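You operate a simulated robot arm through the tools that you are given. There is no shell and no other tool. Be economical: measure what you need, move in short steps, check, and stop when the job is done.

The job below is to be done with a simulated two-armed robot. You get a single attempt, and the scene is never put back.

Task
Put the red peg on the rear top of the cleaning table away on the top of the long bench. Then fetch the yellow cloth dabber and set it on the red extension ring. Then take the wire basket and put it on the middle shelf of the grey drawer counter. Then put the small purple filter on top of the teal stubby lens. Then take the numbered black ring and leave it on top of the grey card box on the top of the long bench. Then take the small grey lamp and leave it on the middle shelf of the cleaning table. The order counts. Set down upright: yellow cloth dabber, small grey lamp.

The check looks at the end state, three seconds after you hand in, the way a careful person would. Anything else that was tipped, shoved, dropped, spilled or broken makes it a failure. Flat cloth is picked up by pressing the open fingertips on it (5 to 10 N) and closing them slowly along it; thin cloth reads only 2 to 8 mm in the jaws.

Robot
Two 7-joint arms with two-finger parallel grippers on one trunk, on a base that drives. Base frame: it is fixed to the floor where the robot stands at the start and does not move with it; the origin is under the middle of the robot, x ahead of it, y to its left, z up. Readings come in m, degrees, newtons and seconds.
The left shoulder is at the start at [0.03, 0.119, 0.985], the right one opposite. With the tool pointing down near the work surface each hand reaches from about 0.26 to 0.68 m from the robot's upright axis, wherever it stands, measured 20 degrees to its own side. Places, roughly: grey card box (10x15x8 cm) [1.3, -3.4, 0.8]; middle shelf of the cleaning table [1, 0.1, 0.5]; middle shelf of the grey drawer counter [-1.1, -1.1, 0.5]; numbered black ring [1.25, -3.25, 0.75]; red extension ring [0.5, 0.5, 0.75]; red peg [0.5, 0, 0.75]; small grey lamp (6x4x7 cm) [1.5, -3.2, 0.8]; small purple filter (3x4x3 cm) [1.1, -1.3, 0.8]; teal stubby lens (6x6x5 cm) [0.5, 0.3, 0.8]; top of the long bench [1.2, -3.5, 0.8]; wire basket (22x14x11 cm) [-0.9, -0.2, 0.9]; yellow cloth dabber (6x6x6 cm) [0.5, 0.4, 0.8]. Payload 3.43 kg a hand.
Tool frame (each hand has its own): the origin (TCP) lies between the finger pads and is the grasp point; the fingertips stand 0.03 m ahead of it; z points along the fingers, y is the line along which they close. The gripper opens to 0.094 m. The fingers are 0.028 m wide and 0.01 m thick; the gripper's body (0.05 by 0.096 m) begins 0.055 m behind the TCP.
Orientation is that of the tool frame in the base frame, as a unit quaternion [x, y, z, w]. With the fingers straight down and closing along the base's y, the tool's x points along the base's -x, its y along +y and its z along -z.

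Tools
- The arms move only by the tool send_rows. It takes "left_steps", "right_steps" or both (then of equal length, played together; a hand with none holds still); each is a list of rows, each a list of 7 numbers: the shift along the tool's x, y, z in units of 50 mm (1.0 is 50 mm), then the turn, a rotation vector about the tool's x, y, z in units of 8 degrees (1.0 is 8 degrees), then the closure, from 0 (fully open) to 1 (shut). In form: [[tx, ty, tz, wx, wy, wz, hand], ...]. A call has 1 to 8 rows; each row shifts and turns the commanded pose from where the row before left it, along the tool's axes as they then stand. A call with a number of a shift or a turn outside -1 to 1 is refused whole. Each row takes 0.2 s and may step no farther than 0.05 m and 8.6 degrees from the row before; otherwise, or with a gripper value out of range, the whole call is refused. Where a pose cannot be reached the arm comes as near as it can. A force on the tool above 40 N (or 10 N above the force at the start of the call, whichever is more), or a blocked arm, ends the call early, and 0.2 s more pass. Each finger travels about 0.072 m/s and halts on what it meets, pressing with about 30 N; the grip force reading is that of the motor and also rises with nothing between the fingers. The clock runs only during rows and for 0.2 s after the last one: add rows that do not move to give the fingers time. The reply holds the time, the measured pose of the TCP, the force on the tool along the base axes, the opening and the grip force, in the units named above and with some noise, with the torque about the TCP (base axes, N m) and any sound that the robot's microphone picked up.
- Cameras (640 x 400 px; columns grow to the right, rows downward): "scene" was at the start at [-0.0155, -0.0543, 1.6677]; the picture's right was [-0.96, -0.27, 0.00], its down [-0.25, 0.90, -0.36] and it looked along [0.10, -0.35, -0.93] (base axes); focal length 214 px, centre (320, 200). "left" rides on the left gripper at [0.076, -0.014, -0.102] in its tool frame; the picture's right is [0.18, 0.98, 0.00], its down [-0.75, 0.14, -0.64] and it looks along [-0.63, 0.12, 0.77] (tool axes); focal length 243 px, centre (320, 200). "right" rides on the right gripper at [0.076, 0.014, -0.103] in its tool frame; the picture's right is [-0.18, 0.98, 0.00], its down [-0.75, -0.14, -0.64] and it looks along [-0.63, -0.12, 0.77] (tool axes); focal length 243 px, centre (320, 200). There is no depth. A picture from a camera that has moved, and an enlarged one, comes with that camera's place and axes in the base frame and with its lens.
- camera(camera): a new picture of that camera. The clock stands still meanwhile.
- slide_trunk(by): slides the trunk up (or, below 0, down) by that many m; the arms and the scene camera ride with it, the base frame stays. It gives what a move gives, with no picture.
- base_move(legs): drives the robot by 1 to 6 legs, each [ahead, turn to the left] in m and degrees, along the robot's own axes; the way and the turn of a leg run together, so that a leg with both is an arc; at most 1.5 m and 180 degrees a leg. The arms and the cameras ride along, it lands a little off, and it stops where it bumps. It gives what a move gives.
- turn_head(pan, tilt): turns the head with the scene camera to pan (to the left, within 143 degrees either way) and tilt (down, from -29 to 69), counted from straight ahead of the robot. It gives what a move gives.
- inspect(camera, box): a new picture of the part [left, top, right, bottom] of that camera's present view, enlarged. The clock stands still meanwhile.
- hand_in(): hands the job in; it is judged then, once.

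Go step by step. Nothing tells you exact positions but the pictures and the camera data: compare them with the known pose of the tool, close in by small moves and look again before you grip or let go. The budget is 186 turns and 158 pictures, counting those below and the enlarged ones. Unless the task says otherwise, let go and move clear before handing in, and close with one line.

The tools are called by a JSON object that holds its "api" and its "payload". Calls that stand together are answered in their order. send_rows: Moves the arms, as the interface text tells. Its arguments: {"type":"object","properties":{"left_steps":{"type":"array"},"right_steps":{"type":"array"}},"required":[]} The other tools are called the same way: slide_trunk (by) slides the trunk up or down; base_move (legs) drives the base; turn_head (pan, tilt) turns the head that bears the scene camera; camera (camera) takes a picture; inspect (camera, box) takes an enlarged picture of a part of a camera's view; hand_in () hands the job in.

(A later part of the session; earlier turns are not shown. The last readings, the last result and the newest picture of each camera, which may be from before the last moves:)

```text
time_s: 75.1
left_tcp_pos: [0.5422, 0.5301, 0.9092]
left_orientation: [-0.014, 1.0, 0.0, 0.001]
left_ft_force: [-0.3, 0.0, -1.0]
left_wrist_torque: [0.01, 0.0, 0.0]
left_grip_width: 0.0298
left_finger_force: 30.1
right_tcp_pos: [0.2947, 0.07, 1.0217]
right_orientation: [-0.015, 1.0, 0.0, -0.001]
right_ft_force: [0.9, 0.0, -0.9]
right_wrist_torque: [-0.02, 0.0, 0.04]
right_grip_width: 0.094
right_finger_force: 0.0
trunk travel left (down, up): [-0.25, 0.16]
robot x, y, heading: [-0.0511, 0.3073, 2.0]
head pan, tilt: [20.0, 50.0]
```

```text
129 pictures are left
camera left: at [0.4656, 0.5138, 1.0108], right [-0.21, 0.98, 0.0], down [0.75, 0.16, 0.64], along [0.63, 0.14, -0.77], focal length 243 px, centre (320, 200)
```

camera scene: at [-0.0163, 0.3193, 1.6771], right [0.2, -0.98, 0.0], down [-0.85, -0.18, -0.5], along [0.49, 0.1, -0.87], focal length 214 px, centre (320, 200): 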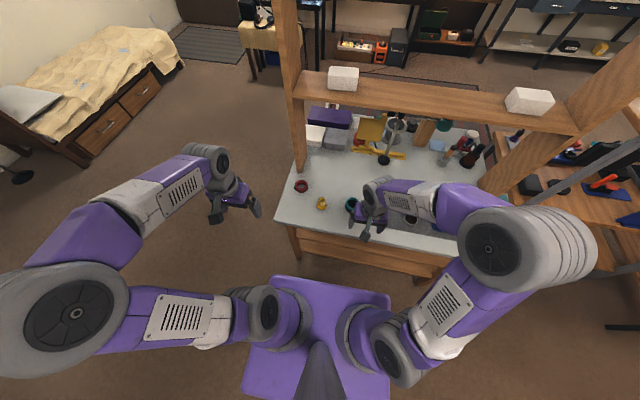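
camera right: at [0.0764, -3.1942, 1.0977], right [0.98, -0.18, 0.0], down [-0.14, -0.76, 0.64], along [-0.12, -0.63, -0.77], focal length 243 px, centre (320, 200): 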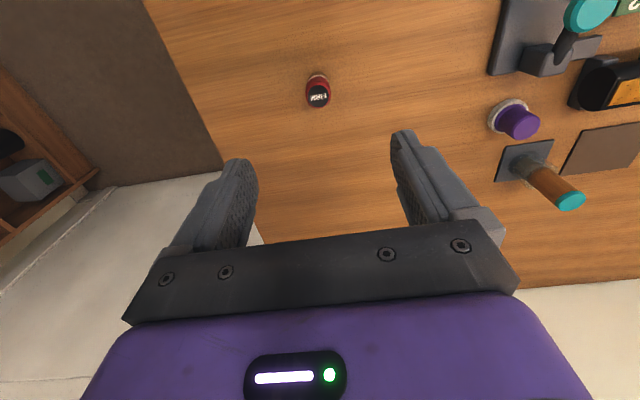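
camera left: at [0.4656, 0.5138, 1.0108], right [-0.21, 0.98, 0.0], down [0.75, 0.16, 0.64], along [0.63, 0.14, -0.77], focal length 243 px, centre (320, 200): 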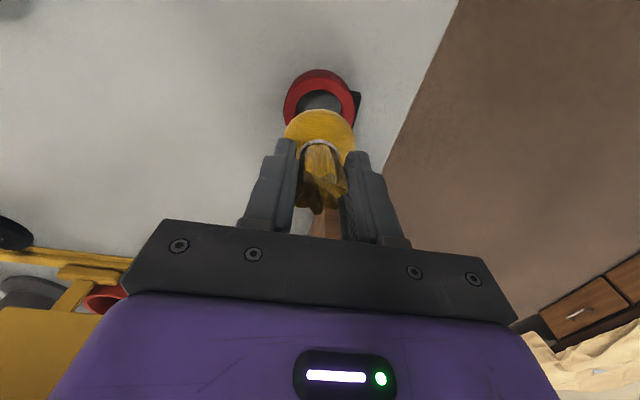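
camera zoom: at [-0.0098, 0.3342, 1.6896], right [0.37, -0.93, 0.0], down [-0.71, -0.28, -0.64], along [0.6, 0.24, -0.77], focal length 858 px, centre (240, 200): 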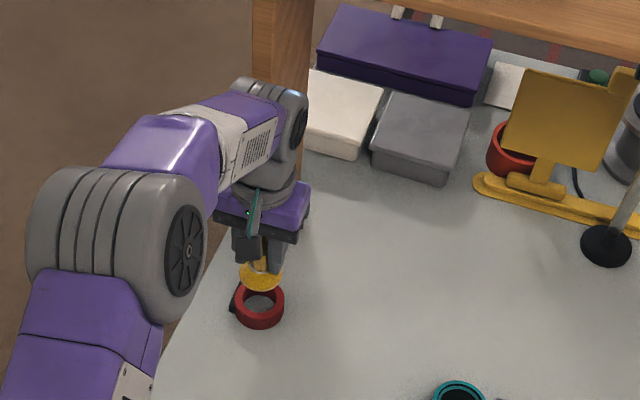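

The ring lies directly below, centred about (0.538, 0.531). I'll nudge 4 mm back and lower slowly.

{"api": "send_rows", "payload": {"left_steps": [[0.08, 0.02, 0.3, 0, 0, 0, 0.9], [0, 0, 0.2, 0, 0, 0, 0.9], [0, 0, 0.1, 0, 0, 0, 0.9], [0, 0, 0.08, 0, 0, 0, 0.9], [0, 0, 0, 0, 0, 0, 0.9]]}}

{"api": "inspect", "payload": {"camera": "scene", "box": [290, 190, 354, 230]}}

{"api": "camera", "payload": {"camera": "left"}}

```text
time_s: 76.3
left_tcp_pos: [0.5367, 0.5319, 0.8768]
left_orientation: [-0.014, 1.0, 0.001, 0.0]
left_ft_force: [0.3, -0.2, -0.1]
left_wrist_torque: [0.01, 0.01, 0.0]
left_grip_width: 0.0298
left_finger_force: 30.8
right_tcp_pos: [0.295, 0.0719, 1.0219]
right_orientation: [-0.015, 1.0, -0.001, -0.002]
right_ft_force: [-0.3, 0.1, -0.5]
right_wrist_torque: [-0.01, -0.02, -0.02]
right_grip_width: 0.0941
right_finger_force: 0.0
trunk travel left (down, up): [-0.25, 0.16]
robot x, y, heading: [-0.051, 0.3058, 1.9]
head pan, tilt: [20.0, 50.0]
```

```text
10.00 times, centred on (322, 210) of scene
camera zoom: at [-0.0099, 0.3343, 1.6896], right [0.37, -0.93, 0.0], down [-0.71, -0.29, -0.64], along [0.6, 0.24, -0.77], focal length 2145 px, centre (300, 100)
```

zoom: 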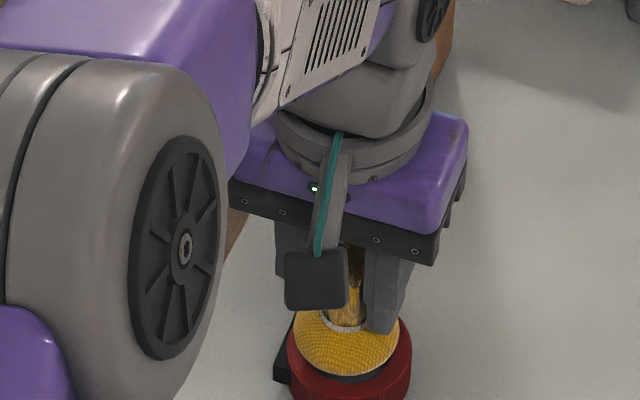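

```text
127 pictures are left
camera left: at [0.4614, 0.5146, 0.9776], right [-0.21, 0.98, 0.0], down [0.75, 0.16, 0.64], along [0.63, 0.14, -0.77], focal length 243 px, centre (320, 200)
```

left: 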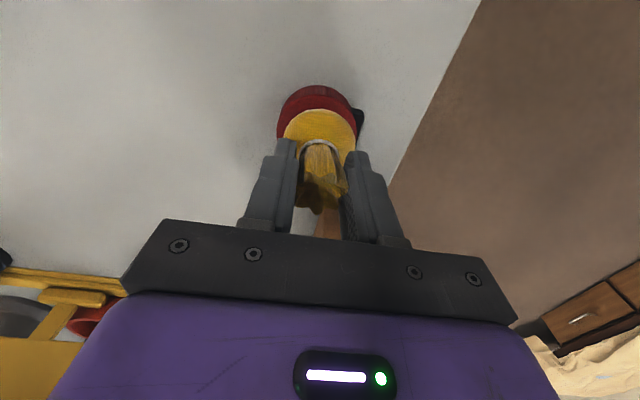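

Nicely centred; lower the rest in 3 mm steps.

{"api": "send_rows", "payload": {"left_steps": [[0, -0.02, 0.08, 0, 0, 0, 0.9], [0, 0, 0.08, 0, 0, 0, 0.9], [0, 0, 0.06, 0, 0, 0, 0.9], [0, 0, 0.04, 0, 0, 0, 0.9], [0, 0, 0, 0, 0, 0, 0.9]]}}

{"api": "camera", "payload": {"camera": "left"}}

```text
time_s: 77.5
left_tcp_pos: [0.5379, 0.5302, 0.8642]
left_orientation: [-0.014, 1.0, 0.0, 0.002]
left_ft_force: [-1.0, 1.3, 9.7]
left_wrist_torque: [0.1, 0.13, 0.02]
left_grip_width: 0.0295
left_finger_force: 29.6
right_tcp_pos: [0.2962, 0.0707, 1.0221]
right_orientation: [-0.015, 1.0, -0.001, -0.001]
right_ft_force: [-0.2, 0.2, -0.3]
right_wrist_torque: [0.0, -0.03, 0.03]
right_grip_width: 0.0942
right_finger_force: 0.0
trunk travel left (down, up): [-0.25, 0.16]
robot x, y, heading: [-0.0515, 0.3073, 1.8]
head pan, tilt: [20.0, 50.0]
```

```text
126 pictures are left
camera left: at [0.4612, 0.5129, 0.9661], right [-0.21, 0.98, 0.0], down [0.75, 0.16, 0.64], along [0.63, 0.14, -0.76], focal length 243 px, centre (320, 200)
```

left: 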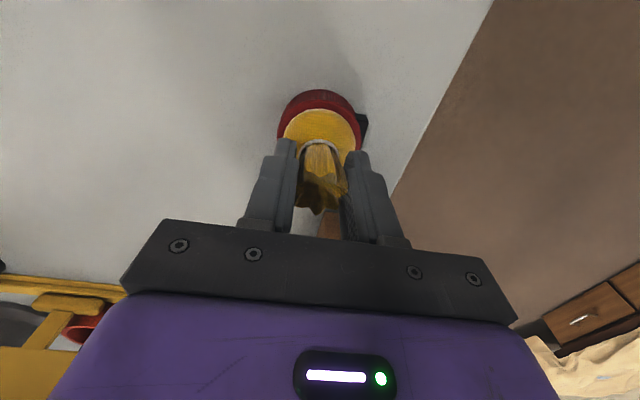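

Contact at 10 N on the ring. Open and rise straight up.

{"api": "send_rows", "payload": {"left_steps": [[0, 0, -0.01, 0, 0, 0, 0.7], [0, 0, 0, 0, 0, 0, 0.5], [0, 0, 0, 0, 0, 0, 0.3], [0, 0, 0, 0, 0, 0, 0.2], [0, 0, -0.4, 0, 0, 0, 0.2], [0, 0, -0.8, 0, 0, 0, 0.2], [0.2, 0, -0.9, 0, 0, 0, 0.2], [0.9, 0, 0, 0, 0, 0, 0.2]]}}

{"api": "camera", "payload": {"camera": "left"}}

```text
time_s: 79.3
left_tcp_pos: [0.481, 0.5286, 0.9699]
left_orientation: [-0.015, 1.0, 0.0, 0.0]
left_ft_force: [0.6, 0.6, 0.2]
left_wrist_torque: [0.03, 0.02, -0.02]
left_grip_width: 0.0752
left_finger_force: 0.0
right_tcp_pos: [0.2955, 0.0709, 1.0221]
right_orientation: [-0.015, 1.0, -0.001, 0.0]
right_ft_force: [-0.1, 0.2, 0.5]
right_wrist_torque: [0.0, -0.02, 0.0]
right_grip_width: 0.0941
right_finger_force: 0.0
trunk travel left (down, up): [-0.25, 0.16]
robot x, y, heading: [-0.0533, 0.3085, 1.8]
head pan, tilt: [20.0, 50.0]
```

```text
125 pictures are left
camera left: at [0.4053, 0.5113, 1.0722], right [-0.21, 0.98, 0.0], down [0.75, 0.16, 0.64], along [0.63, 0.14, -0.77], focal length 243 px, centre (320, 200)
```

left: 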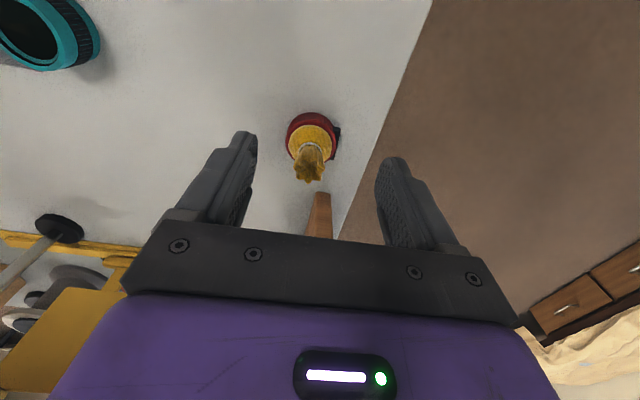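

The dabber stands on the red ring. Now the basket: retract the left hand, back up a little and turn around.

{"api": "send_rows", "payload": {"left_steps": [[0.9, 0, -0.4, 0, 0, 0, 0], [0.9, 0, -0.4, 0, 0, 0, 0], [0.9, 0, -0.4, 0, 0, 0, 0], [0.9, 0, -0.4, 0, 0, 0, 0], [0.7, 0, -0.4, 0, 0, 0, 0]]}}

{"api": "base_move", "payload": {"legs": [[-0.08, 0], [0, 178]]}}

{"api": "turn_head", "payload": {"pan": 20, "tilt": 45}}

{"api": "camera", "payload": {"camera": "scene"}}

```text
time_s: 80.5
left_tcp_pos: [0.2666, 0.5227, 1.069]
left_orientation: [-0.014, 1.0, 0.0, 0.0]
left_ft_force: [-0.4, -0.6, -0.2]
left_wrist_torque: [0.03, -0.05, 0.04]
left_grip_width: 0.0938
left_finger_force: 0.0
right_tcp_pos: [0.2946, 0.0701, 1.0207]
right_orientation: [-0.015, 1.0, -0.001, 0.0]
right_ft_force: [-1.2, -0.4, -0.1]
right_wrist_torque: [0.0, -0.01, -0.01]
right_grip_width: 0.0942
right_finger_force: 0.1
trunk travel left (down, up): [-0.25, 0.16]
robot x, y, heading: [-0.0533, 0.3068, 2.0]
head pan, tilt: [20.0, 50.0]
```

```text
time_s: 88.9
left_tcp_pos: [-0.4492, 0.0853, 1.0696]
left_orientation: [1.0, 0.02, 0.001, 0.0]
left_ft_force: [0.1, -0.2, -1.0]
left_wrist_torque: [-0.03, 0.03, -0.01]
left_grip_width: 0.0939
left_finger_force: 0.0
right_tcp_pos: [-0.4817, 0.5362, 1.0198]
right_orientation: [1.0, 0.02, 0.002, 0.0]
right_ft_force: [0.7, -0.1, -1.0]
right_wrist_torque: [-0.01, 0.01, 0.03]
right_grip_width: 0.0936
right_finger_force: 0.1
trunk travel left (down, up): [-0.25, 0.16]
robot x, y, heading: [-0.1328, 0.3018, -177.3]
head pan, tilt: [20.0, 50.0]
```

```text
time_s: 89.6
left_tcp_pos: [-0.449, 0.0865, 1.0698]
left_orientation: [1.0, 0.02, 0.0, 0.001]
left_ft_force: [-0.4, 0.4, 0.2]
left_wrist_torque: [0.02, -0.01, 0.01]
left_grip_width: 0.0939
left_finger_force: 0.1
right_tcp_pos: [-0.4818, 0.5363, 1.0211]
right_orientation: [1.0, 0.021, 0.001, -0.001]
right_ft_force: [0.3, -0.3, -0.4]
right_wrist_torque: [0.0, -0.01, 0.01]
right_grip_width: 0.0942
right_finger_force: 0.1
trunk travel left (down, up): [-0.25, 0.16]
robot x, y, heading: [-0.1329, 0.3044, -177.5]
head pan, tilt: [20.0, 45.0]
```

```text
124 pictures are left
camera scene: at [-0.1782, 0.2741, 1.6965], right [-0.38, 0.92, 0.0], down [0.65, 0.27, -0.71], along [-0.65, -0.27, -0.71], focal length 214 px, centre (320, 200)
```

scene: 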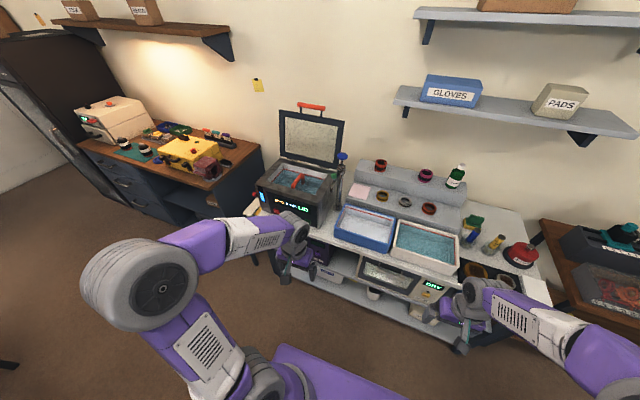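

{"api": "inspect", "payload": {"camera": "scene", "box": [240, 90, 368, 170]}}

{"api": "inspect", "payload": {"camera": "scene", "box": [240, 165, 368, 245]}}

{"api": "inspect", "payload": {"camera": "scene", "box": [110, 120, 270, 220]}}

```text
5.00 times, centred on (304, 130) of scene
camera zoom: at [-0.1782, 0.2741, 1.6965], right [-0.38, 0.92, 0.0], down [0.65, 0.27, -0.71], along [-0.65, -0.27, -0.71], focal length 1072 px, centre (400, 550)
```

zoom: 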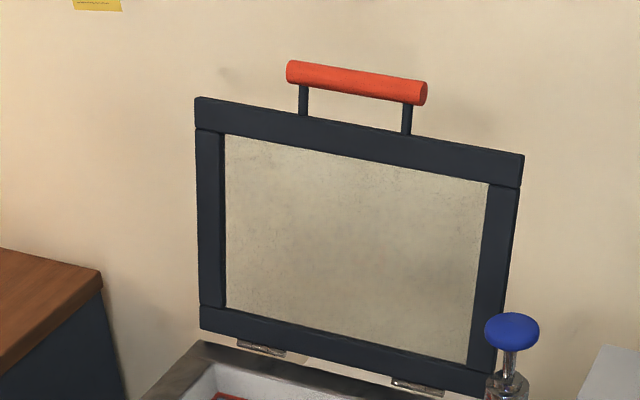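

```text
5.00 times, centred on (304, 205) of scene
camera zoom: at [-0.1782, 0.2741, 1.6965], right [-0.38, 0.92, 0.0], down [0.65, 0.27, -0.71], along [-0.65, -0.27, -0.71], focal length 1072 px, centre (400, 175)
```

zoom: 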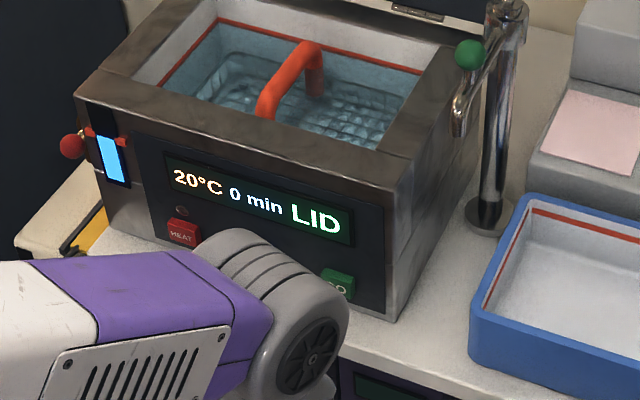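

```text
4.00 times, centred on (190, 170) of scene
camera zoom: at [-0.1782, 0.2741, 1.6965], right [-0.38, 0.92, 0.0], down [0.65, 0.27, -0.71], along [-0.65, -0.27, -0.71], focal length 858 px, centre (840, 320)
```

zoom: 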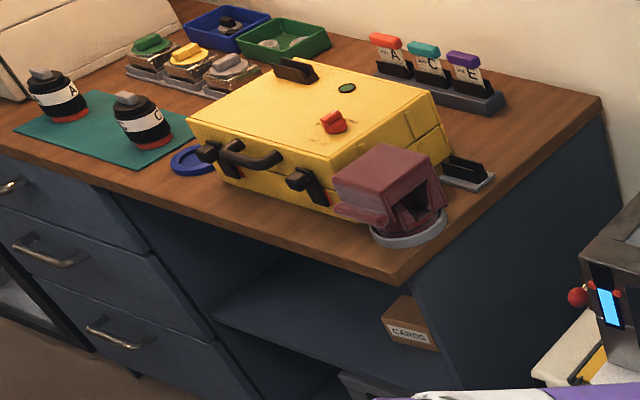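

The basket sits in the cleaner tank with its red handle bar running front-to-back at about (-0.98, -0.19). I'll raise both hands and drive up to the cleaner.

{"api": "send_rows", "payload": {"left_steps": [[0.3, 0, -0.9, 0, 0, 0, 0], [0.3, 0, -0.9, 0, 0, 0, 0], [0.3, 0, -0.9, 0, 0, 0, 0], [0, 0, -0.5, 0, 0, 0, 0]], "right_steps": [[0.3, 0, -0.9, 0, 0, 0, 0], [0.3, 0, -0.9, 0, 0, 0, 0], [0.3, 0, -0.9, 0, 0, 0, 0], [0, 0, -0.5, 0, 0, 0, 0]]}}

{"api": "base_move", "payload": {"legs": [[0, 43.5], [0.3, 0], [0, -45]]}}

{"api": "turn_head", "payload": {"pan": 20, "tilt": 50}}

{"api": "camera", "payload": {"camera": "scene"}}

{"api": "camera", "payload": {"camera": "left"}}

```text
time_s: 90.6
left_tcp_pos: [-0.404, 0.0883, 1.2294]
left_orientation: [1.0, 0.019, 0.001, 0.0]
left_ft_force: [-0.1, 1.0, -0.8]
left_wrist_torque: [0.01, 0.02, 0.02]
left_grip_width: 0.0939
left_finger_force: 0.1
right_tcp_pos: [-0.4382, 0.539, 1.1806]
right_orientation: [1.0, 0.02, 0.003, -0.001]
right_ft_force: [-0.6, 0.1, 0.7]
right_wrist_torque: [-0.02, 0.02, 0.02]
right_grip_width: 0.0941
right_finger_force: 0.0
trunk travel left (down, up): [-0.25, 0.16]
robot x, y, heading: [-0.1328, 0.3077, -177.4]
head pan, tilt: [20.0, 45.0]
```

```text
time_s: 96.7
left_tcp_pos: [-0.6178, -0.1193, 1.2294]
left_orientation: [1.0, 0.007, 0.0, -0.001]
left_ft_force: [-0.1, -0.1, -0.1]
left_wrist_torque: [0.01, -0.01, 0.0]
left_grip_width: 0.0941
left_finger_force: 0.0
right_tcp_pos: [-0.6406, 0.3298, 1.181]
right_orientation: [1.0, 0.007, 0.001, 0.001]
right_ft_force: [-0.6, -0.3, 0.6]
right_wrist_torque: [-0.02, 0.01, 0.0]
right_grip_width: 0.0939
right_finger_force: 0.1
trunk travel left (down, up): [-0.25, 0.16]
robot x, y, heading: [-0.3399, 0.0889, -179.1]
head pan, tilt: [20.0, 45.0]
```

```text
time_s: 97.3
left_tcp_pos: [-0.6173, -0.1198, 1.2294]
left_orientation: [1.0, 0.008, 0.0, 0.0]
left_ft_force: [0.3, -0.5, -0.1]
left_wrist_torque: [0.01, -0.02, -0.01]
left_grip_width: 0.094
left_finger_force: 0.1
right_tcp_pos: [-0.6406, 0.3324, 1.1801]
right_orientation: [1.0, 0.007, 0.002, 0.0]
right_ft_force: [-0.3, -0.5, 0.2]
right_wrist_torque: [-0.04, 0.03, 0.02]
right_grip_width: 0.0942
right_finger_force: 0.0
trunk travel left (down, up): [-0.25, 0.16]
robot x, y, heading: [-0.3438, 0.0896, -179.3]
head pan, tilt: [20.0, 50.0]
```

```text
120 pictures are left
camera scene: at [-0.385, 0.0617, 1.6897], right [-0.36, 0.93, 0.0], down [0.71, 0.27, -0.64], along [-0.6, -0.23, -0.77], focal length 214 px, centre (320, 200)
```

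scene: 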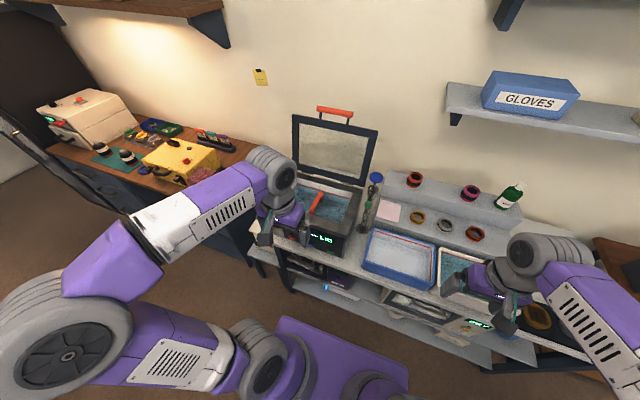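

```text
119 pictures are left
camera left: at [-0.5424, -0.1049, 1.3314], right [0.2, -0.98, 0.0], down [-0.75, -0.15, 0.64], along [-0.63, -0.13, -0.77], focal length 243 px, centre (320, 200)
```

left: 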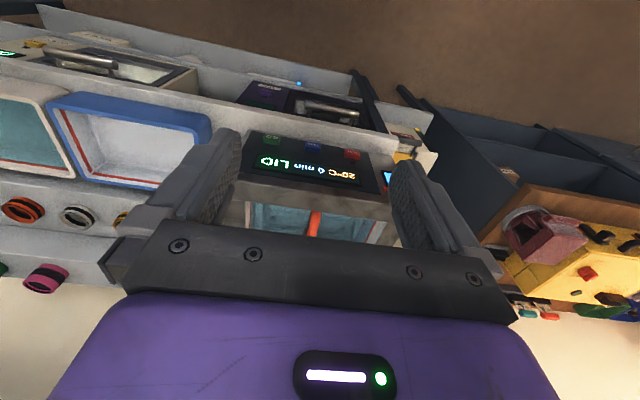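

{"api": "inspect", "payload": {"camera": "scene", "box": [260, 165, 388, 245]}}

{"api": "inspect", "payload": {"camera": "left", "box": [220, 130, 420, 255]}}

```text
5.00 times, centred on (324, 205) of scene
camera zoom: at [-0.385, 0.0617, 1.6897], right [-0.36, 0.93, 0.0], down [0.71, 0.27, -0.64], along [-0.6, -0.23, -0.77], focal length 1072 px, centre (300, 175)
```

zoom: 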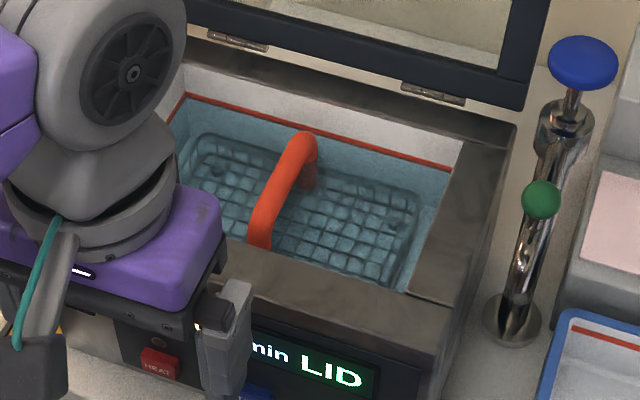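

```text
3.20 times, centred on (320, 192) of left
camera zoom: at [-0.5424, -0.1049, 1.3314], right [0.2, -0.98, 0.0], down [-0.75, -0.15, 0.64], along [-0.63, -0.13, -0.77], focal length 776 px, centre (320, 224)
```

zoom: 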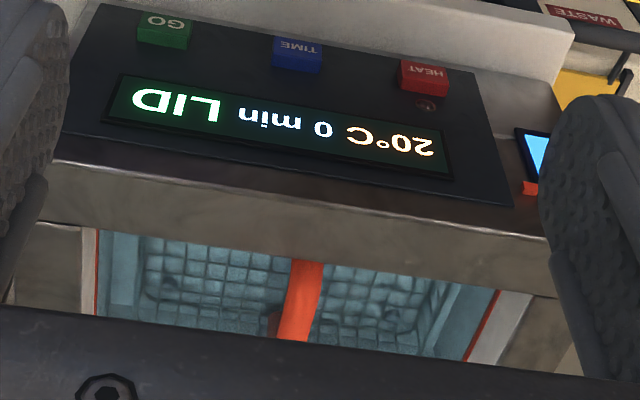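

Basket is submerged; only the thick handle arch stands above the rim (rim z≈0.92, handle ≈0.95). Since it must go into a shelf, I'll tilt the hand 50° forward so the grip also fits under the counter top later. First come 5 cm closer and tilt.

{"api": "base_move", "payload": {"legs": [[0.05, 0]]}}

{"api": "send_rows", "payload": {"left_steps": [[0, 0, 0, 0, -0.9, 0, 0], [0, 0, 0, 0, -0.9, 0, 0], [0, 0, 0, 0, -0.9, 0, 0], [0, 0, 0, 0, -0.9, 0, 0], [0, 0, 0, 0, -0.9, 0, 0], [0, 0, 0, 0, -0.9, 0, 0], [0, 0, 0, 0, -0.85, 0, 0]]}}

{"api": "camera", "payload": {"camera": "left"}}

```text
time_s: 98.3
left_tcp_pos: [-0.6685, -0.1202, 1.228]
left_orientation: [1.0, 0.006, 0.001, 0.0]
left_ft_force: [0.0, -0.7, 0.4]
left_wrist_torque: [0.01, -0.08, 0.02]
left_grip_width: 0.0941
left_finger_force: 0.1
right_tcp_pos: [-0.6911, 0.3299, 1.1795]
right_orientation: [1.0, 0.007, 0.002, -0.001]
right_ft_force: [-1.8, -0.7, 0.4]
right_wrist_torque: [-0.04, -0.03, -0.01]
right_grip_width: 0.0936
right_finger_force: 0.0
trunk travel left (down, up): [-0.25, 0.16]
robot x, y, heading: [-0.3929, 0.085, -179.1]
head pan, tilt: [20.0, 50.0]
```

```text
time_s: 99.9
left_tcp_pos: [-0.6685, -0.1207, 1.2298]
left_orientation: [0.906, 0.006, -0.424, 0.003]
left_ft_force: [-0.5, -0.6, 0.8]
left_wrist_torque: [-0.01, -0.01, -0.02]
left_grip_width: 0.094
left_finger_force: 0.0
right_tcp_pos: [-0.6895, 0.3309, 1.1801]
right_orientation: [1.0, 0.007, 0.002, 0.001]
right_ft_force: [-0.5, 0.3, 0.4]
right_wrist_torque: [-0.01, 0.03, 0.0]
right_grip_width: 0.094
right_finger_force: 0.1
trunk travel left (down, up): [-0.25, 0.16]
robot x, y, heading: [-0.3867, 0.0881, -179.0]
head pan, tilt: [20.0, 50.0]
```

```text
116 pictures are left
camera left: at [-0.5404, -0.1048, 1.2367], right [0.13, -0.98, -0.14], down [0.01, -0.14, 0.99], along [-0.99, -0.13, -0.01], focal length 243 px, centre (320, 200)
```

left: 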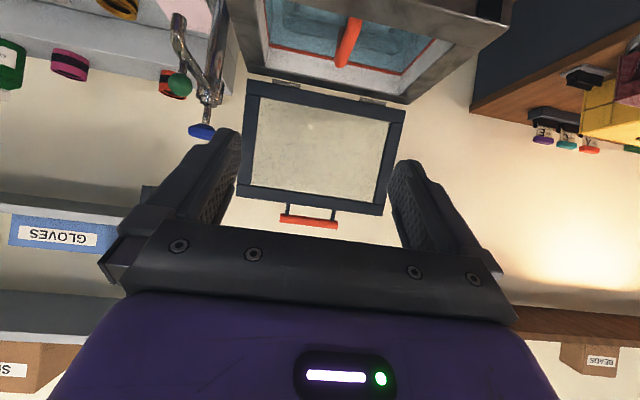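

The camera now looks level. I'll lower the hand toward the handle, staying in front of it, and look again.

{"api": "send_rows", "payload": {"left_steps": [[0.177, 0.24, 0.723, 0, 0, 0, 0], [0.177, 0.24, 0.723, 0, 0, 0, 0], [0.177, 0.24, 0.723, 0, 0, 0, 0], [0.177, 0.24, 0.723, 0, 0, 0, 0], [0.177, 0.24, 0.723, 0, 0, 0, 0]]}}

{"api": "camera", "payload": {"camera": "left"}}

{"api": "inspect", "payload": {"camera": "scene", "box": [260, 150, 388, 230]}}

```text
time_s: 101.1
left_tcp_pos: [-0.7918, -0.188, 1.0968]
left_orientation: [0.906, 0.007, -0.423, 0.002]
left_ft_force: [-0.7, 0.1, 0.5]
left_wrist_torque: [0.05, 0.01, 0.02]
left_grip_width: 0.0942
left_finger_force: 0.0
left hand out of reach, approached as far as the arm can: row 1, 2
right_tcp_pos: [-0.6916, 0.3284, 1.1795]
right_orientation: [1.0, 0.007, 0.003, -0.001]
right_ft_force: [-0.3, 0.8, 0.2]
right_wrist_torque: [0.03, -0.01, -0.01]
right_grip_width: 0.0942
right_finger_force: 0.0
trunk travel left (down, up): [-0.25, 0.16]
robot x, y, heading: [-0.3922, 0.0853, -179.1]
head pan, tilt: [20.0, 50.0]
```

```text
115 pictures are left
camera left: at [-0.6639, -0.1724, 1.1041], right [0.13, -0.98, -0.14], down [0.01, -0.14, 0.99], along [-0.99, -0.13, -0.01], focal length 243 px, centre (320, 200)
```

left: 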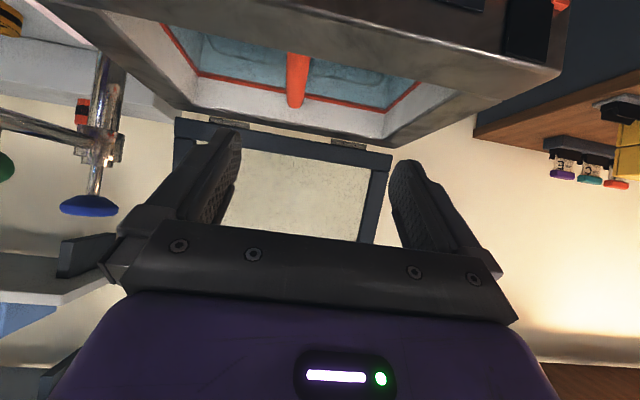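

```text
5.00 times, centred on (324, 190) of scene
camera zoom: at [-0.4363, 0.0589, 1.6895], right [-0.36, 0.93, 0.0], down [0.72, 0.28, -0.64], along [-0.6, -0.23, -0.77], focal length 1072 px, centre (300, 250)
```

zoom: 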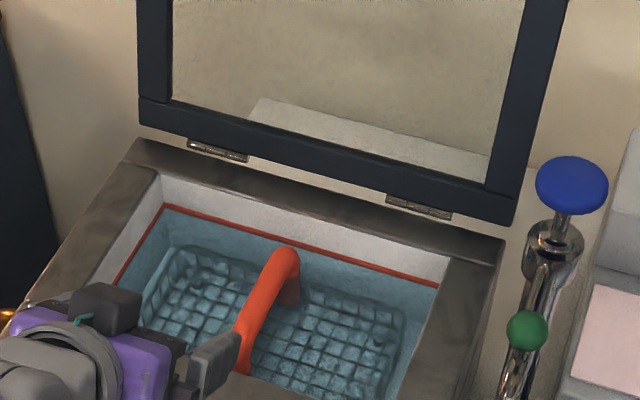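

Triangulating properly: rim z≈0.98 (front outer edge x≈-0.82), handle bar from x≈-0.88 to -0.98 at y≈-0.162, top z≈0.985. I'll set the tilt to 45° and go above the bar's middle.

{"api": "send_rows", "payload": {"left_steps": [[0, 0, 0, 0, 0.625, 0, 0], [-0.33, -0.13, 0.59, 0, 0, 0, 0], [-0.33, -0.13, 0.59, 0, 0, 0, 0], [-0.33, -0.13, 0.59, 0, 0, 0, 0], [-0.33, -0.13, 0.59, 0, 0, 0, 0]]}}

{"api": "camera", "payload": {"camera": "left"}}

{"api": "inspect", "payload": {"camera": "scene", "box": [260, 150, 388, 230]}}

```text
time_s: 102.3
left_tcp_pos: [-0.912, -0.1651, 1.0666]
left_orientation: [0.924, 0.005, -0.382, 0.002]
left_ft_force: [-0.5, 0.6, 0.0]
left_wrist_torque: [0.01, 0.03, 0.04]
left_grip_width: 0.0941
left_finger_force: 0.1
left hand out of reach, approached as far as the arm can: row 3
right_tcp_pos: [-0.691, 0.3325, 1.18]
right_orientation: [1.0, 0.007, 0.001, 0.0]
right_ft_force: [0.4, 0.5, -0.1]
right_wrist_torque: [-0.05, 0.01, 0.0]
right_grip_width: 0.0939
right_finger_force: 0.0
trunk travel left (down, up): [-0.25, 0.16]
robot x, y, heading: [-0.3938, 0.089, -179.2]
head pan, tilt: [20.0, 50.0]
```

```text
113 pictures are left
camera left: at [-0.7854, -0.1498, 1.0848], right [0.14, -0.98, -0.13], down [-0.08, -0.14, 0.99], along [-0.99, -0.13, -0.1], focal length 243 px, centre (320, 200)
```

left: 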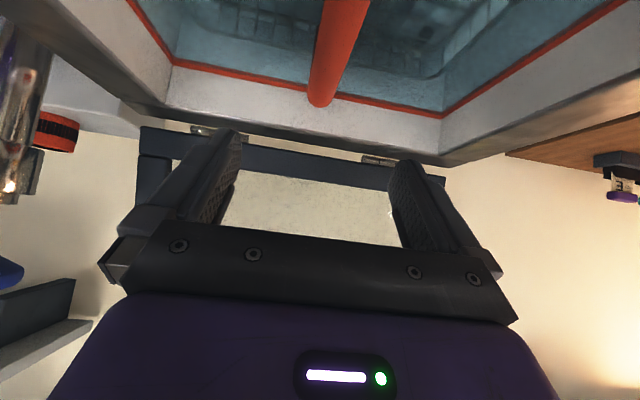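

```text
5.00 times, centred on (324, 190) of scene
camera zoom: at [-0.4351, 0.0632, 1.6897], right [-0.36, 0.93, 0.0], down [0.72, 0.27, -0.64], along [-0.6, -0.23, -0.77], focal length 1072 px, centre (300, 250)
```

zoom: 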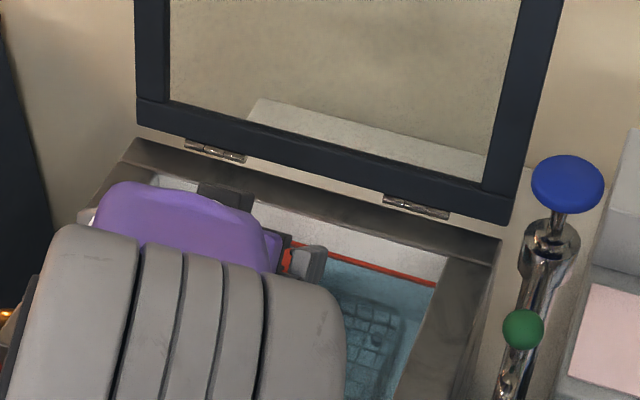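

The bar is centred between the fingers. Lower 9 cm to straddle it.

{"api": "send_rows", "payload": {"left_steps": [[0.3, 0, 0.36, 0, 0, 0, 0], [0.3, 0, 0.36, 0, 0, 0, 0], [0.3, 0, 0.36, 0, 0, 0, 0], [0.29, 0, 0.36, 0, 0, 0, 0]]}}

{"api": "camera", "payload": {"camera": "left"}}

```text
time_s: 103.3
left_tcp_pos: [-0.9115, -0.1499, 0.9922]
left_orientation: [0.924, 0.006, -0.383, 0.002]
left_ft_force: [-0.1, 1.0, -0.2]
left_wrist_torque: [0.01, 0.0, 0.0]
left_grip_width: 0.094
left_finger_force: 0.1
left hand out of reach, approached as far as the arm can: row 2, 3, 4
right_tcp_pos: [-0.6906, 0.3304, 1.1799]
right_orientation: [1.0, 0.008, 0.002, -0.001]
right_ft_force: [-0.7, -0.4, -0.6]
right_wrist_torque: [0.0, 0.0, -0.02]
right_grip_width: 0.0938
right_finger_force: 0.1
trunk travel left (down, up): [-0.25, 0.16]
robot x, y, heading: [-0.3931, 0.0874, -179.2]
head pan, tilt: [20.0, 50.0]
```

```text
111 pictures are left
camera left: at [-0.7847, -0.1335, 1.01], right [0.14, -0.98, -0.13], down [-0.08, -0.14, 0.99], along [-0.99, -0.13, -0.1], focal length 243 px, centre (320, 200)
```

left: 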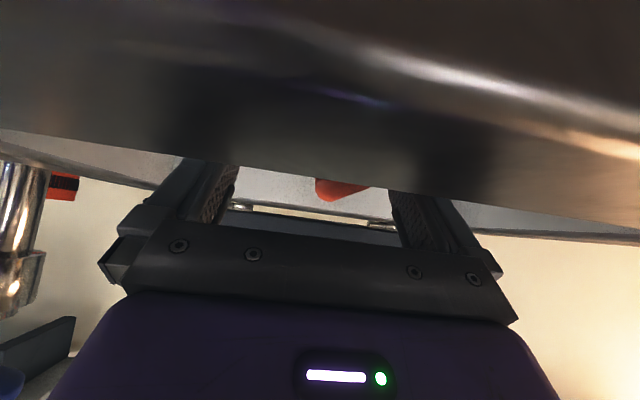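

The arm is too folded at this distance. I'll raise the hand, back the base 12 cm, and come in again.

{"api": "send_rows", "payload": {"left_steps": [[-0.47, 0, -0.47, 0, 0, 0, 0], [-0.47, 0, -0.47, 0, 0, 0, 0], [-0.47, 0, -0.47, 0, 0, 0, 0]]}}

{"api": "base_move", "payload": {"legs": [[-0.12, 0]]}}

```text
time_s: 104.1
left_tcp_pos: [-0.9109, -0.1497, 1.092]
left_orientation: [0.924, 0.006, -0.382, 0.003]
left_ft_force: [-0.1, -0.1, 0.0]
left_wrist_torque: [0.0, 0.01, 0.02]
left_grip_width: 0.0936
left_finger_force: 0.1
right_tcp_pos: [-0.6895, 0.3301, 1.1808]
right_orientation: [1.0, 0.007, 0.001, -0.002]
right_ft_force: [0.7, 0.4, 1.8]
right_wrist_torque: [0.01, 0.02, -0.01]
right_grip_width: 0.0937
right_finger_force: 0.1
trunk travel left (down, up): [-0.25, 0.16]
robot x, y, heading: [-0.3905, 0.0901, -179.1]
head pan, tilt: [20.0, 50.0]
```

```text
time_s: 105.3
left_tcp_pos: [-0.7917, -0.1454, 1.0921]
left_orientation: [0.924, 0.006, -0.383, 0.003]
left_ft_force: [-0.7, -0.2, -0.4]
left_wrist_torque: [0.02, 0.02, 0.02]
left_grip_width: 0.0942
left_finger_force: 0.1
right_tcp_pos: [-0.5704, 0.3327, 1.1811]
right_orientation: [1.0, 0.007, 0.002, -0.001]
right_ft_force: [0.7, 0.6, -0.1]
right_wrist_torque: [0.02, -0.01, 0.03]
right_grip_width: 0.094
right_finger_force: 0.1
trunk travel left (down, up): [-0.25, 0.16]
robot x, y, heading: [-0.2711, 0.0909, -179.2]
head pan, tilt: [20.0, 50.0]
```

{"api": "send_rows", "payload": {"left_steps": [[-0.35, 0.1, 0.565, 0, 0, 0, 0], [-0.35, 0.1, 0.565, 0, 0, 0, 0], [-0.35, 0.1, 0.565, 0, 0, 0, 0], [-0.35, 0.1, 0.565, 0, 0, 0, 0]]}}

{"api": "camera", "payload": {"camera": "left"}}

```text
time_s: 106.3
left_tcp_pos: [-0.8532, -0.141, 1.0739]
left_orientation: [0.924, 0.005, -0.383, 0.002]
left_ft_force: [-0.5, 0.3, 0.8]
left_wrist_torque: [0.04, 0.0, -0.01]
left_grip_width: 0.0941
left_finger_force: 0.0
left hand out of reach, approached as far as the arm can: row 2, 3, 4
right_tcp_pos: [-0.5705, 0.3339, 1.1809]
right_orientation: [1.0, 0.006, 0.002, 0.0]
right_ft_force: [0.0, 0.7, 0.3]
right_wrist_torque: [-0.02, -0.02, 0.0]
right_grip_width: 0.0941
right_finger_force: 0.0
trunk travel left (down, up): [-0.25, 0.16]
robot x, y, heading: [-0.2747, 0.0871, -179.1]
head pan, tilt: [20.0, 50.0]
```

```text
110 pictures are left
camera left: at [-0.7262, -0.1267, 1.0914], right [0.14, -0.98, -0.13], down [-0.08, -0.14, 0.99], along [-0.99, -0.13, -0.1], focal length 243 px, centre (320, 200)
```

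left: 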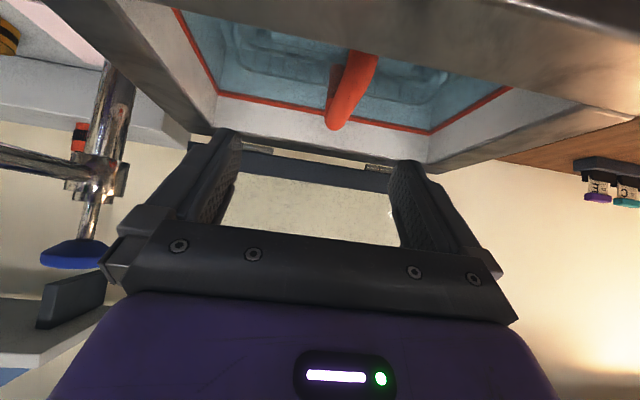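

The arm seems limited because the wrist is too high relative to the shoulder. I'll raise the trunk fully and bring the hand back down.

{"api": "slide_trunk", "payload": {"by": 0.15}}

{"api": "send_rows", "payload": {"left_steps": [[0.37, 0.115, 0.8, 0, 0, 0, 0], [0.37, 0.115, 0.8, 0, 0, 0, 0], [0.37, 0.115, 0.8, 0, 0, 0, 0], [0.37, 0.115, 0.8, 0, 0, 0, 0]]}}

```text
time_s: 108.1
left_tcp_pos: [-0.8528, -0.1425, 1.2237]
left_orientation: [0.923, 0.005, -0.384, 0.002]
left_ft_force: [0.2, -0.3, -0.7]
left_wrist_torque: [0.04, 0.0, 0.04]
left_grip_width: 0.0942
left_finger_force: 0.1
right_tcp_pos: [-0.5705, 0.3318, 1.329]
right_orientation: [1.0, 0.007, 0.002, -0.001]
right_ft_force: [-0.3, -0.2, -0.2]
right_wrist_torque: [-0.02, -0.01, 0.01]
right_grip_width: 0.094
right_finger_force: 0.1
trunk travel left (down, up): [-0.4, 0.01]
robot x, y, heading: [-0.2738, 0.0918, -179.2]
head pan, tilt: [20.0, 50.0]
```

```text
time_s: 109.1
left_tcp_pos: [-0.86, -0.1209, 1.1823]
left_orientation: [0.924, 0.006, -0.382, 0.003]
left_ft_force: [-0.4, -0.4, -0.3]
left_wrist_torque: [-0.01, 0.02, -0.02]
left_grip_width: 0.0942
left_finger_force: 0.0
left hand out of reach, approached as far as the arm can: row 1, 2, 3, 4
right_tcp_pos: [-0.5705, 0.3326, 1.3303]
right_orientation: [1.0, 0.006, 0.001, -0.001]
right_ft_force: [-0.2, 0.5, 0.9]
right_wrist_torque: [0.0, 0.0, 0.01]
right_grip_width: 0.094
right_finger_force: 0.1
trunk travel left (down, up): [-0.4, 0.01]
robot x, y, heading: [-0.2743, 0.0922, -179.1]
head pan, tilt: [20.0, 50.0]
```

Lower reach with a tilted hand is the limit. Before committing, I'll back off and test in free space which tilted poses the left arm can hold at shelf height with the trunk low.

{"api": "send_rows", "payload": {"left_steps": [[0.18, 0, -0.88, 0, 0, 0, 0], [0.18, 0, -0.88, 0, 0, 0, 0], [0.18, 0, -0.88, 0, 0, 0, 0], [0.18, 0, -0.88, 0, 0, 0, 0]]}}

{"api": "base_move", "payload": {"legs": [[-0.22, 0], [0, 45]]}}

{"api": "slide_trunk", "payload": {"by": -0.4}}

{"api": "send_rows", "payload": {"left_steps": [[0.7, 0, 0.7, 0, 0, 0, 0], [0.7, 0, 0.7, 0, 0, 0, 0], [0.7, 0, 0.7, 0, 0, 0, 0], [0.7, 0, 0.7, 0, 0, 0, 0], [0.7, 0, 0.7, 0, 0, 0, 0], [0.7, 0, 0.7, 0, 0, 0, 0]]}}

```text
time_s: 110.1
left_tcp_pos: [-0.7054, -0.1222, 1.2827]
left_orientation: [0.924, 0.006, -0.383, 0.003]
left_ft_force: [-0.3, 0.4, 0.3]
left_wrist_torque: [0.0, 0.04, -0.04]
left_grip_width: 0.0938
left_finger_force: 0.0
right_tcp_pos: [-0.5676, 0.3324, 1.3319]
right_orientation: [1.0, 0.007, 0.002, -0.001]
right_ft_force: [0.9, -0.5, 0.1]
right_wrist_torque: [-0.03, 0.04, 0.0]
right_grip_width: 0.094
right_finger_force: 0.0
trunk travel left (down, up): [-0.4, 0.01]
robot x, y, heading: [-0.2751, 0.089, -179.1]
head pan, tilt: [20.0, 50.0]
```

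```text
time_s: 113.8
left_tcp_pos: [-0.2143, -0.3626, 1.2821]
left_orientation: [0.852, 0.359, -0.352, 0.148]
left_ft_force: [-0.8, 0.5, -0.2]
left_wrist_torque: [-0.01, 0.02, 0.01]
left_grip_width: 0.0938
left_finger_force: 0.1
right_tcp_pos: [-0.4394, 0.054, 1.3305]
right_orientation: [0.921, 0.391, 0.001, -0.002]
right_ft_force: [0.4, 0.4, 0.5]
right_wrist_torque: [-0.03, -0.01, -0.01]
right_grip_width: 0.0941
right_finger_force: 0.1
trunk travel left (down, up): [-0.4, 0.01]
robot x, y, heading: [-0.0567, 0.0915, -133.7]
head pan, tilt: [20.0, 50.0]
```

```text
time_s: 117.6
left_tcp_pos: [-0.2151, -0.3626, 0.8828]
left_orientation: [0.851, 0.36, -0.352, 0.15]
left_ft_force: [-0.3, 0.5, 0.5]
left_wrist_torque: [-0.02, 0.0, 0.0]
left_grip_width: 0.0943
left_finger_force: 0.0
right_tcp_pos: [-0.4389, 0.0547, 0.9299]
right_orientation: [0.921, 0.39, 0.001, -0.001]
right_ft_force: [0.2, -0.9, 0.0]
right_wrist_torque: [0.01, -0.03, -0.02]
right_grip_width: 0.0941
right_finger_force: 0.1
trunk travel left (down, up): [0.0, 0.41]
robot x, y, heading: [-0.0552, 0.0948, -134.2]
head pan, tilt: [20.0, 50.0]
```

```text
time_s: 119.0
left_tcp_pos: [-0.2346, -0.337, 0.6174]
left_orientation: [0.851, 0.36, -0.353, 0.15]
left_ft_force: [-0.2, 0.1, -1.0]
left_wrist_torque: [-0.01, -0.03, -0.03]
left_grip_width: 0.0941
left_finger_force: 0.0
left hand out of reach, approached as far as the arm can: row 5, 6
right_tcp_pos: [-0.4394, 0.055, 0.9303]
right_orientation: [0.921, 0.39, 0.001, -0.001]
right_ft_force: [-0.3, 0.4, 0.3]
right_wrist_torque: [-0.01, 0.02, -0.01]
right_grip_width: 0.0941
right_finger_force: 0.0
trunk travel left (down, up): [0.0, 0.41]
robot x, y, heading: [-0.056, 0.0956, -133.6]
head pan, tilt: [20.0, 50.0]
```

Useful: with the trunk low, a 45° tilted hand reaches z≈0.617 at 0.44 m forward, so shelf placing is feasible. Let me look at the drawer counter's shelf from this low viewpoint.

{"api": "turn_head", "payload": {"pan": 0, "tilt": 30}}

{"api": "camera", "payload": {"camera": "scene"}}

```text
time_s: 119.8
left_tcp_pos: [-0.2357, -0.3364, 0.6181]
left_orientation: [0.851, 0.36, -0.35, 0.15]
left_ft_force: [-0.1, 0.8, 0.1]
left_wrist_torque: [-0.03, 0.01, 0.01]
left_grip_width: 0.0941
left_finger_force: 0.1
right_tcp_pos: [-0.4401, 0.0531, 0.93]
right_orientation: [0.921, 0.389, 0.001, -0.002]
right_ft_force: [-0.1, 1.1, -1.0]
right_wrist_torque: [-0.01, 0.02, -0.02]
right_grip_width: 0.094
right_finger_force: 0.0
trunk travel left (down, up): [0.0, 0.41]
robot x, y, heading: [-0.0554, 0.0929, -134.1]
head pan, tilt: [0.0, 30.0]
```

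```text
109 pictures are left
camera scene: at [-0.0992, 0.0501, 1.4691], right [-0.72, 0.69, 0.0], down [0.35, 0.36, -0.87], along [-0.6, -0.62, -0.5], focal length 214 px, centre (320, 200)
```

scene: 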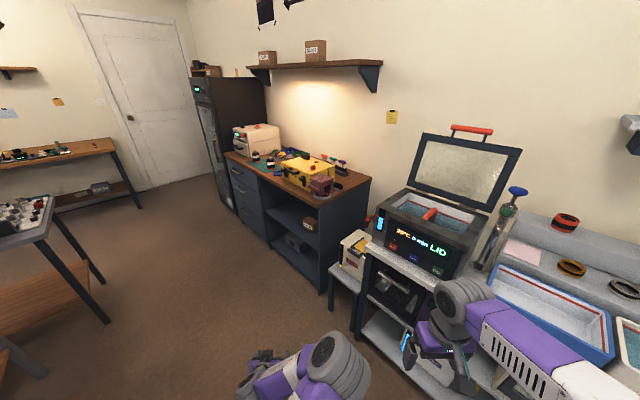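

{"api": "inspect", "payload": {"camera": "scene", "box": [215, 140, 391, 250]}}

```text
3.64 times, centred on (303, 195) of scene
camera zoom: at [-0.0992, 0.0501, 1.4691], right [-0.72, 0.69, 0.0], down [0.35, 0.36, -0.87], along [-0.6, -0.62, -0.5], focal length 780 px, centre (382, 218)
```

zoom: 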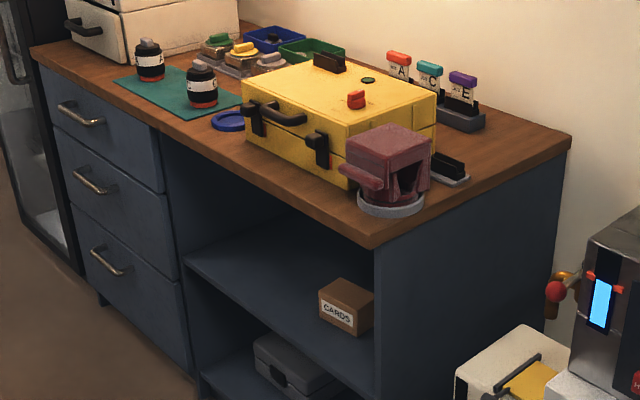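

{"api": "inspect", "payload": {"camera": "scene", "box": [255, 185, 335, 235]}}

```text
8.00 times, centred on (295, 210) of scene
camera zoom: at [-0.0992, 0.0501, 1.4691], right [-0.72, 0.69, 0.0], down [0.35, 0.36, -0.87], along [-0.6, -0.62, -0.5], focal length 1716 px, centre (520, 120)
```

zoom: 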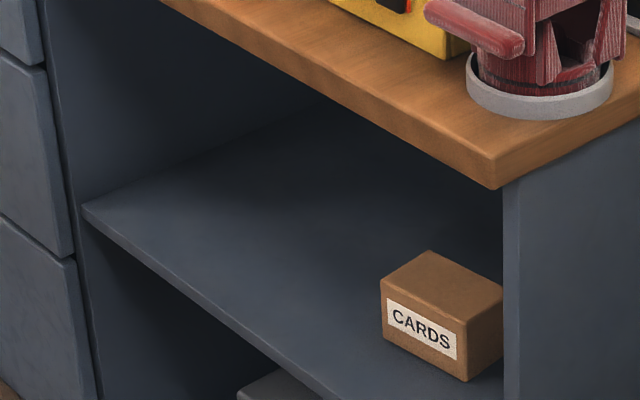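

Measured: middle shelf top z≈0.526, front edge x≈-0.784, countertop underside ≈0.845, free shelf span y≈-0.95 to -1.29. That suits a 45° grip. Now back to the basket with a lowish trunk and the hand raised.

{"api": "slide_trunk", "payload": {"by": 0.25}}

{"api": "send_rows", "payload": {"left_steps": [[-0.7, 0, -0.7, 0, 0, 0, 0], [-0.7, 0, -0.7, 0, 0, 0, 0], [-0.7, 0, -0.7, 0, 0, 0, 0], [-0.7, 0, -0.7, 0, 0, 0, 0], [-0.7, 0, -0.7, 0, 0, 0, 0]]}}

{"api": "base_move", "payload": {"legs": [[0, -45.5], [0.31, 0]]}}

{"api": "camera", "payload": {"camera": "left"}}

```text
time_s: 122.4
left_tcp_pos: [-0.2344, -0.3359, 0.8669]
left_orientation: [0.851, 0.36, -0.352, 0.149]
left_ft_force: [-0.8, -0.2, 0.4]
left_wrist_torque: [-0.04, 0.02, 0.03]
left_grip_width: 0.094
left_finger_force: 0.0
right_tcp_pos: [-0.4397, 0.0537, 1.1803]
right_orientation: [0.921, 0.39, 0.001, -0.001]
right_ft_force: [0.5, 0.2, 0.7]
right_wrist_torque: [0.01, -0.03, -0.02]
right_grip_width: 0.0942
right_finger_force: 0.1
trunk travel left (down, up): [-0.25, 0.16]
robot x, y, heading: [-0.0574, 0.097, -133.9]
head pan, tilt: [0.0, 30.0]
```

```text
time_s: 123.6
left_tcp_pos: [-0.2344, -0.3328, 1.116]
left_orientation: [0.852, 0.36, -0.35, 0.149]
left_ft_force: [0.5, -1.3, 0.5]
left_wrist_torque: [-0.03, 0.05, 0.0]
left_grip_width: 0.094
left_finger_force: 0.1
right_tcp_pos: [-0.4377, 0.0536, 1.1805]
right_orientation: [0.921, 0.39, 0.001, -0.001]
right_ft_force: [0.3, -0.7, -0.6]
right_wrist_torque: [0.01, 0.01, 0.0]
right_grip_width: 0.0942
right_finger_force: 0.0
trunk travel left (down, up): [-0.25, 0.16]
robot x, y, heading: [-0.0574, 0.0916, -133.9]
head pan, tilt: [0.0, 30.0]
```

```text
time_s: 127.8
left_tcp_pos: [-0.7982, -0.0723, 1.1145]
left_orientation: [0.924, -0.001, -0.382, 0.0]
left_ft_force: [0.0, -0.2, 1.2]
left_wrist_torque: [0.03, 0.01, 0.0]
left_grip_width: 0.0941
left_finger_force: 0.0
right_tcp_pos: [-0.6597, 0.3428, 1.1801]
right_orientation: [1.0, -0.002, 0.002, -0.001]
right_ft_force: [-1.0, 0.2, 0.2]
right_wrist_torque: [-0.03, -0.01, 0.03]
right_grip_width: 0.0938
right_finger_force: 0.0
trunk travel left (down, up): [-0.25, 0.16]
robot x, y, heading: [-0.3655, 0.0919, 179.7]
head pan, tilt: [0.0, 30.0]
```

```text
106 pictures are left
camera left: at [-0.672, -0.0595, 1.1329], right [0.13, -0.98, -0.13], down [-0.08, -0.14, 0.99], along [-0.99, -0.11, -0.1], focal length 243 px, centre (320, 200)
```

left: 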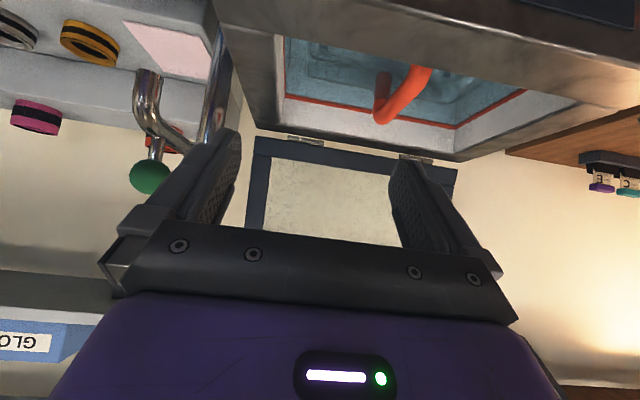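

The trunk is at its original height, so I'll raise the hands, then slide the trunk down 0.15.

{"api": "send_rows", "payload": {"left_steps": [[-0.46, 0.46, -0.46, 0, 0, 0, 0], [-0.46, 0.46, -0.46, 0, 0, 0, 0], [-0.46, 0.46, -0.46, 0, 0, 0, 0], [-0.46, 0.46, -0.46, 0, 0, 0, 0]], "right_steps": [[0, 0, -0.6, 0, 0, 0, 0], [0, 0, -0.6, 0, 0, 0, 0], [0, 0, -0.6, 0, 0, 0, 0], [0, 0, -0.6, 0, 0, 0, 0]]}}

{"api": "slide_trunk", "payload": {"by": -0.15}}

{"api": "send_rows", "payload": {"left_steps": [[-0.35, 0, 0.43, 0, 0, 0, 0], [-0.35, 0, 0.43, 0, 0, 0, 0], [-0.35, 0, 0.43, 0, 0, 0, 0], [-0.35, 0, 0.43, 0, 0, 0, 0]]}}

{"api": "camera", "payload": {"camera": "left"}}

```text
time_s: 128.8
left_tcp_pos: [-0.7996, -0.1644, 1.2446]
left_orientation: [0.925, -0.003, -0.381, -0.001]
left_ft_force: [0.0, 0.6, 0.7]
left_wrist_torque: [-0.02, 0.02, -0.03]
left_grip_width: 0.0942
left_finger_force: 0.1
right_tcp_pos: [-0.6594, 0.3434, 1.3013]
right_orientation: [1.0, -0.003, 0.002, 0.0]
right_ft_force: [0.0, 0.2, 0.1]
right_wrist_torque: [0.03, 0.03, -0.05]
right_grip_width: 0.094
right_finger_force: 0.1
trunk travel left (down, up): [-0.25, 0.16]
robot x, y, heading: [-0.3629, 0.095, 180.2]
head pan, tilt: [0.0, 30.0]
```

```text
time_s: 130.6
left_tcp_pos: [-0.8008, -0.1647, 1.0933]
left_orientation: [0.924, -0.003, -0.382, -0.001]
left_ft_force: [-0.3, 0.3, 0.1]
left_wrist_torque: [0.02, -0.01, -0.04]
left_grip_width: 0.094
left_finger_force: 0.1
right_tcp_pos: [-0.6602, 0.3444, 1.1519]
right_orientation: [1.0, -0.003, 0.002, -0.001]
right_ft_force: [0.5, 0.6, -0.2]
right_wrist_torque: [-0.04, 0.02, 0.03]
right_grip_width: 0.0938
right_finger_force: 0.0
trunk travel left (down, up): [-0.1, 0.31]
robot x, y, heading: [-0.3665, 0.0929, 179.8]
head pan, tilt: [0.0, 30.0]
```

```text
time_s: 131.6
left_tcp_pos: [-0.9119, -0.1639, 1.0824]
left_orientation: [0.924, -0.002, -0.382, 0.001]
left_ft_force: [-0.6, -0.4, -0.2]
left_wrist_torque: [0.03, 0.06, -0.01]
left_grip_width: 0.0941
left_finger_force: 0.1
right_tcp_pos: [-0.6611, 0.3446, 1.1507]
right_orientation: [1.0, -0.003, 0.002, -0.001]
right_ft_force: [-0.3, 0.1, -0.5]
right_wrist_torque: [0.0, -0.03, 0.01]
right_grip_width: 0.0937
right_finger_force: 0.0
trunk travel left (down, up): [-0.1, 0.31]
robot x, y, heading: [-0.366, 0.094, 180.2]
head pan, tilt: [0.0, 30.0]
```

```text
105 pictures are left
camera left: at [-0.7855, -0.1496, 1.1003], right [0.13, -0.98, -0.13], down [-0.08, -0.14, 0.99], along [-0.99, -0.11, -0.1], focal length 243 px, centre (320, 200)
```

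left: 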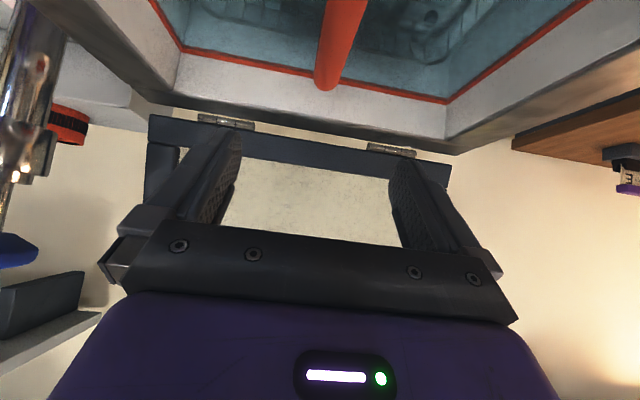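

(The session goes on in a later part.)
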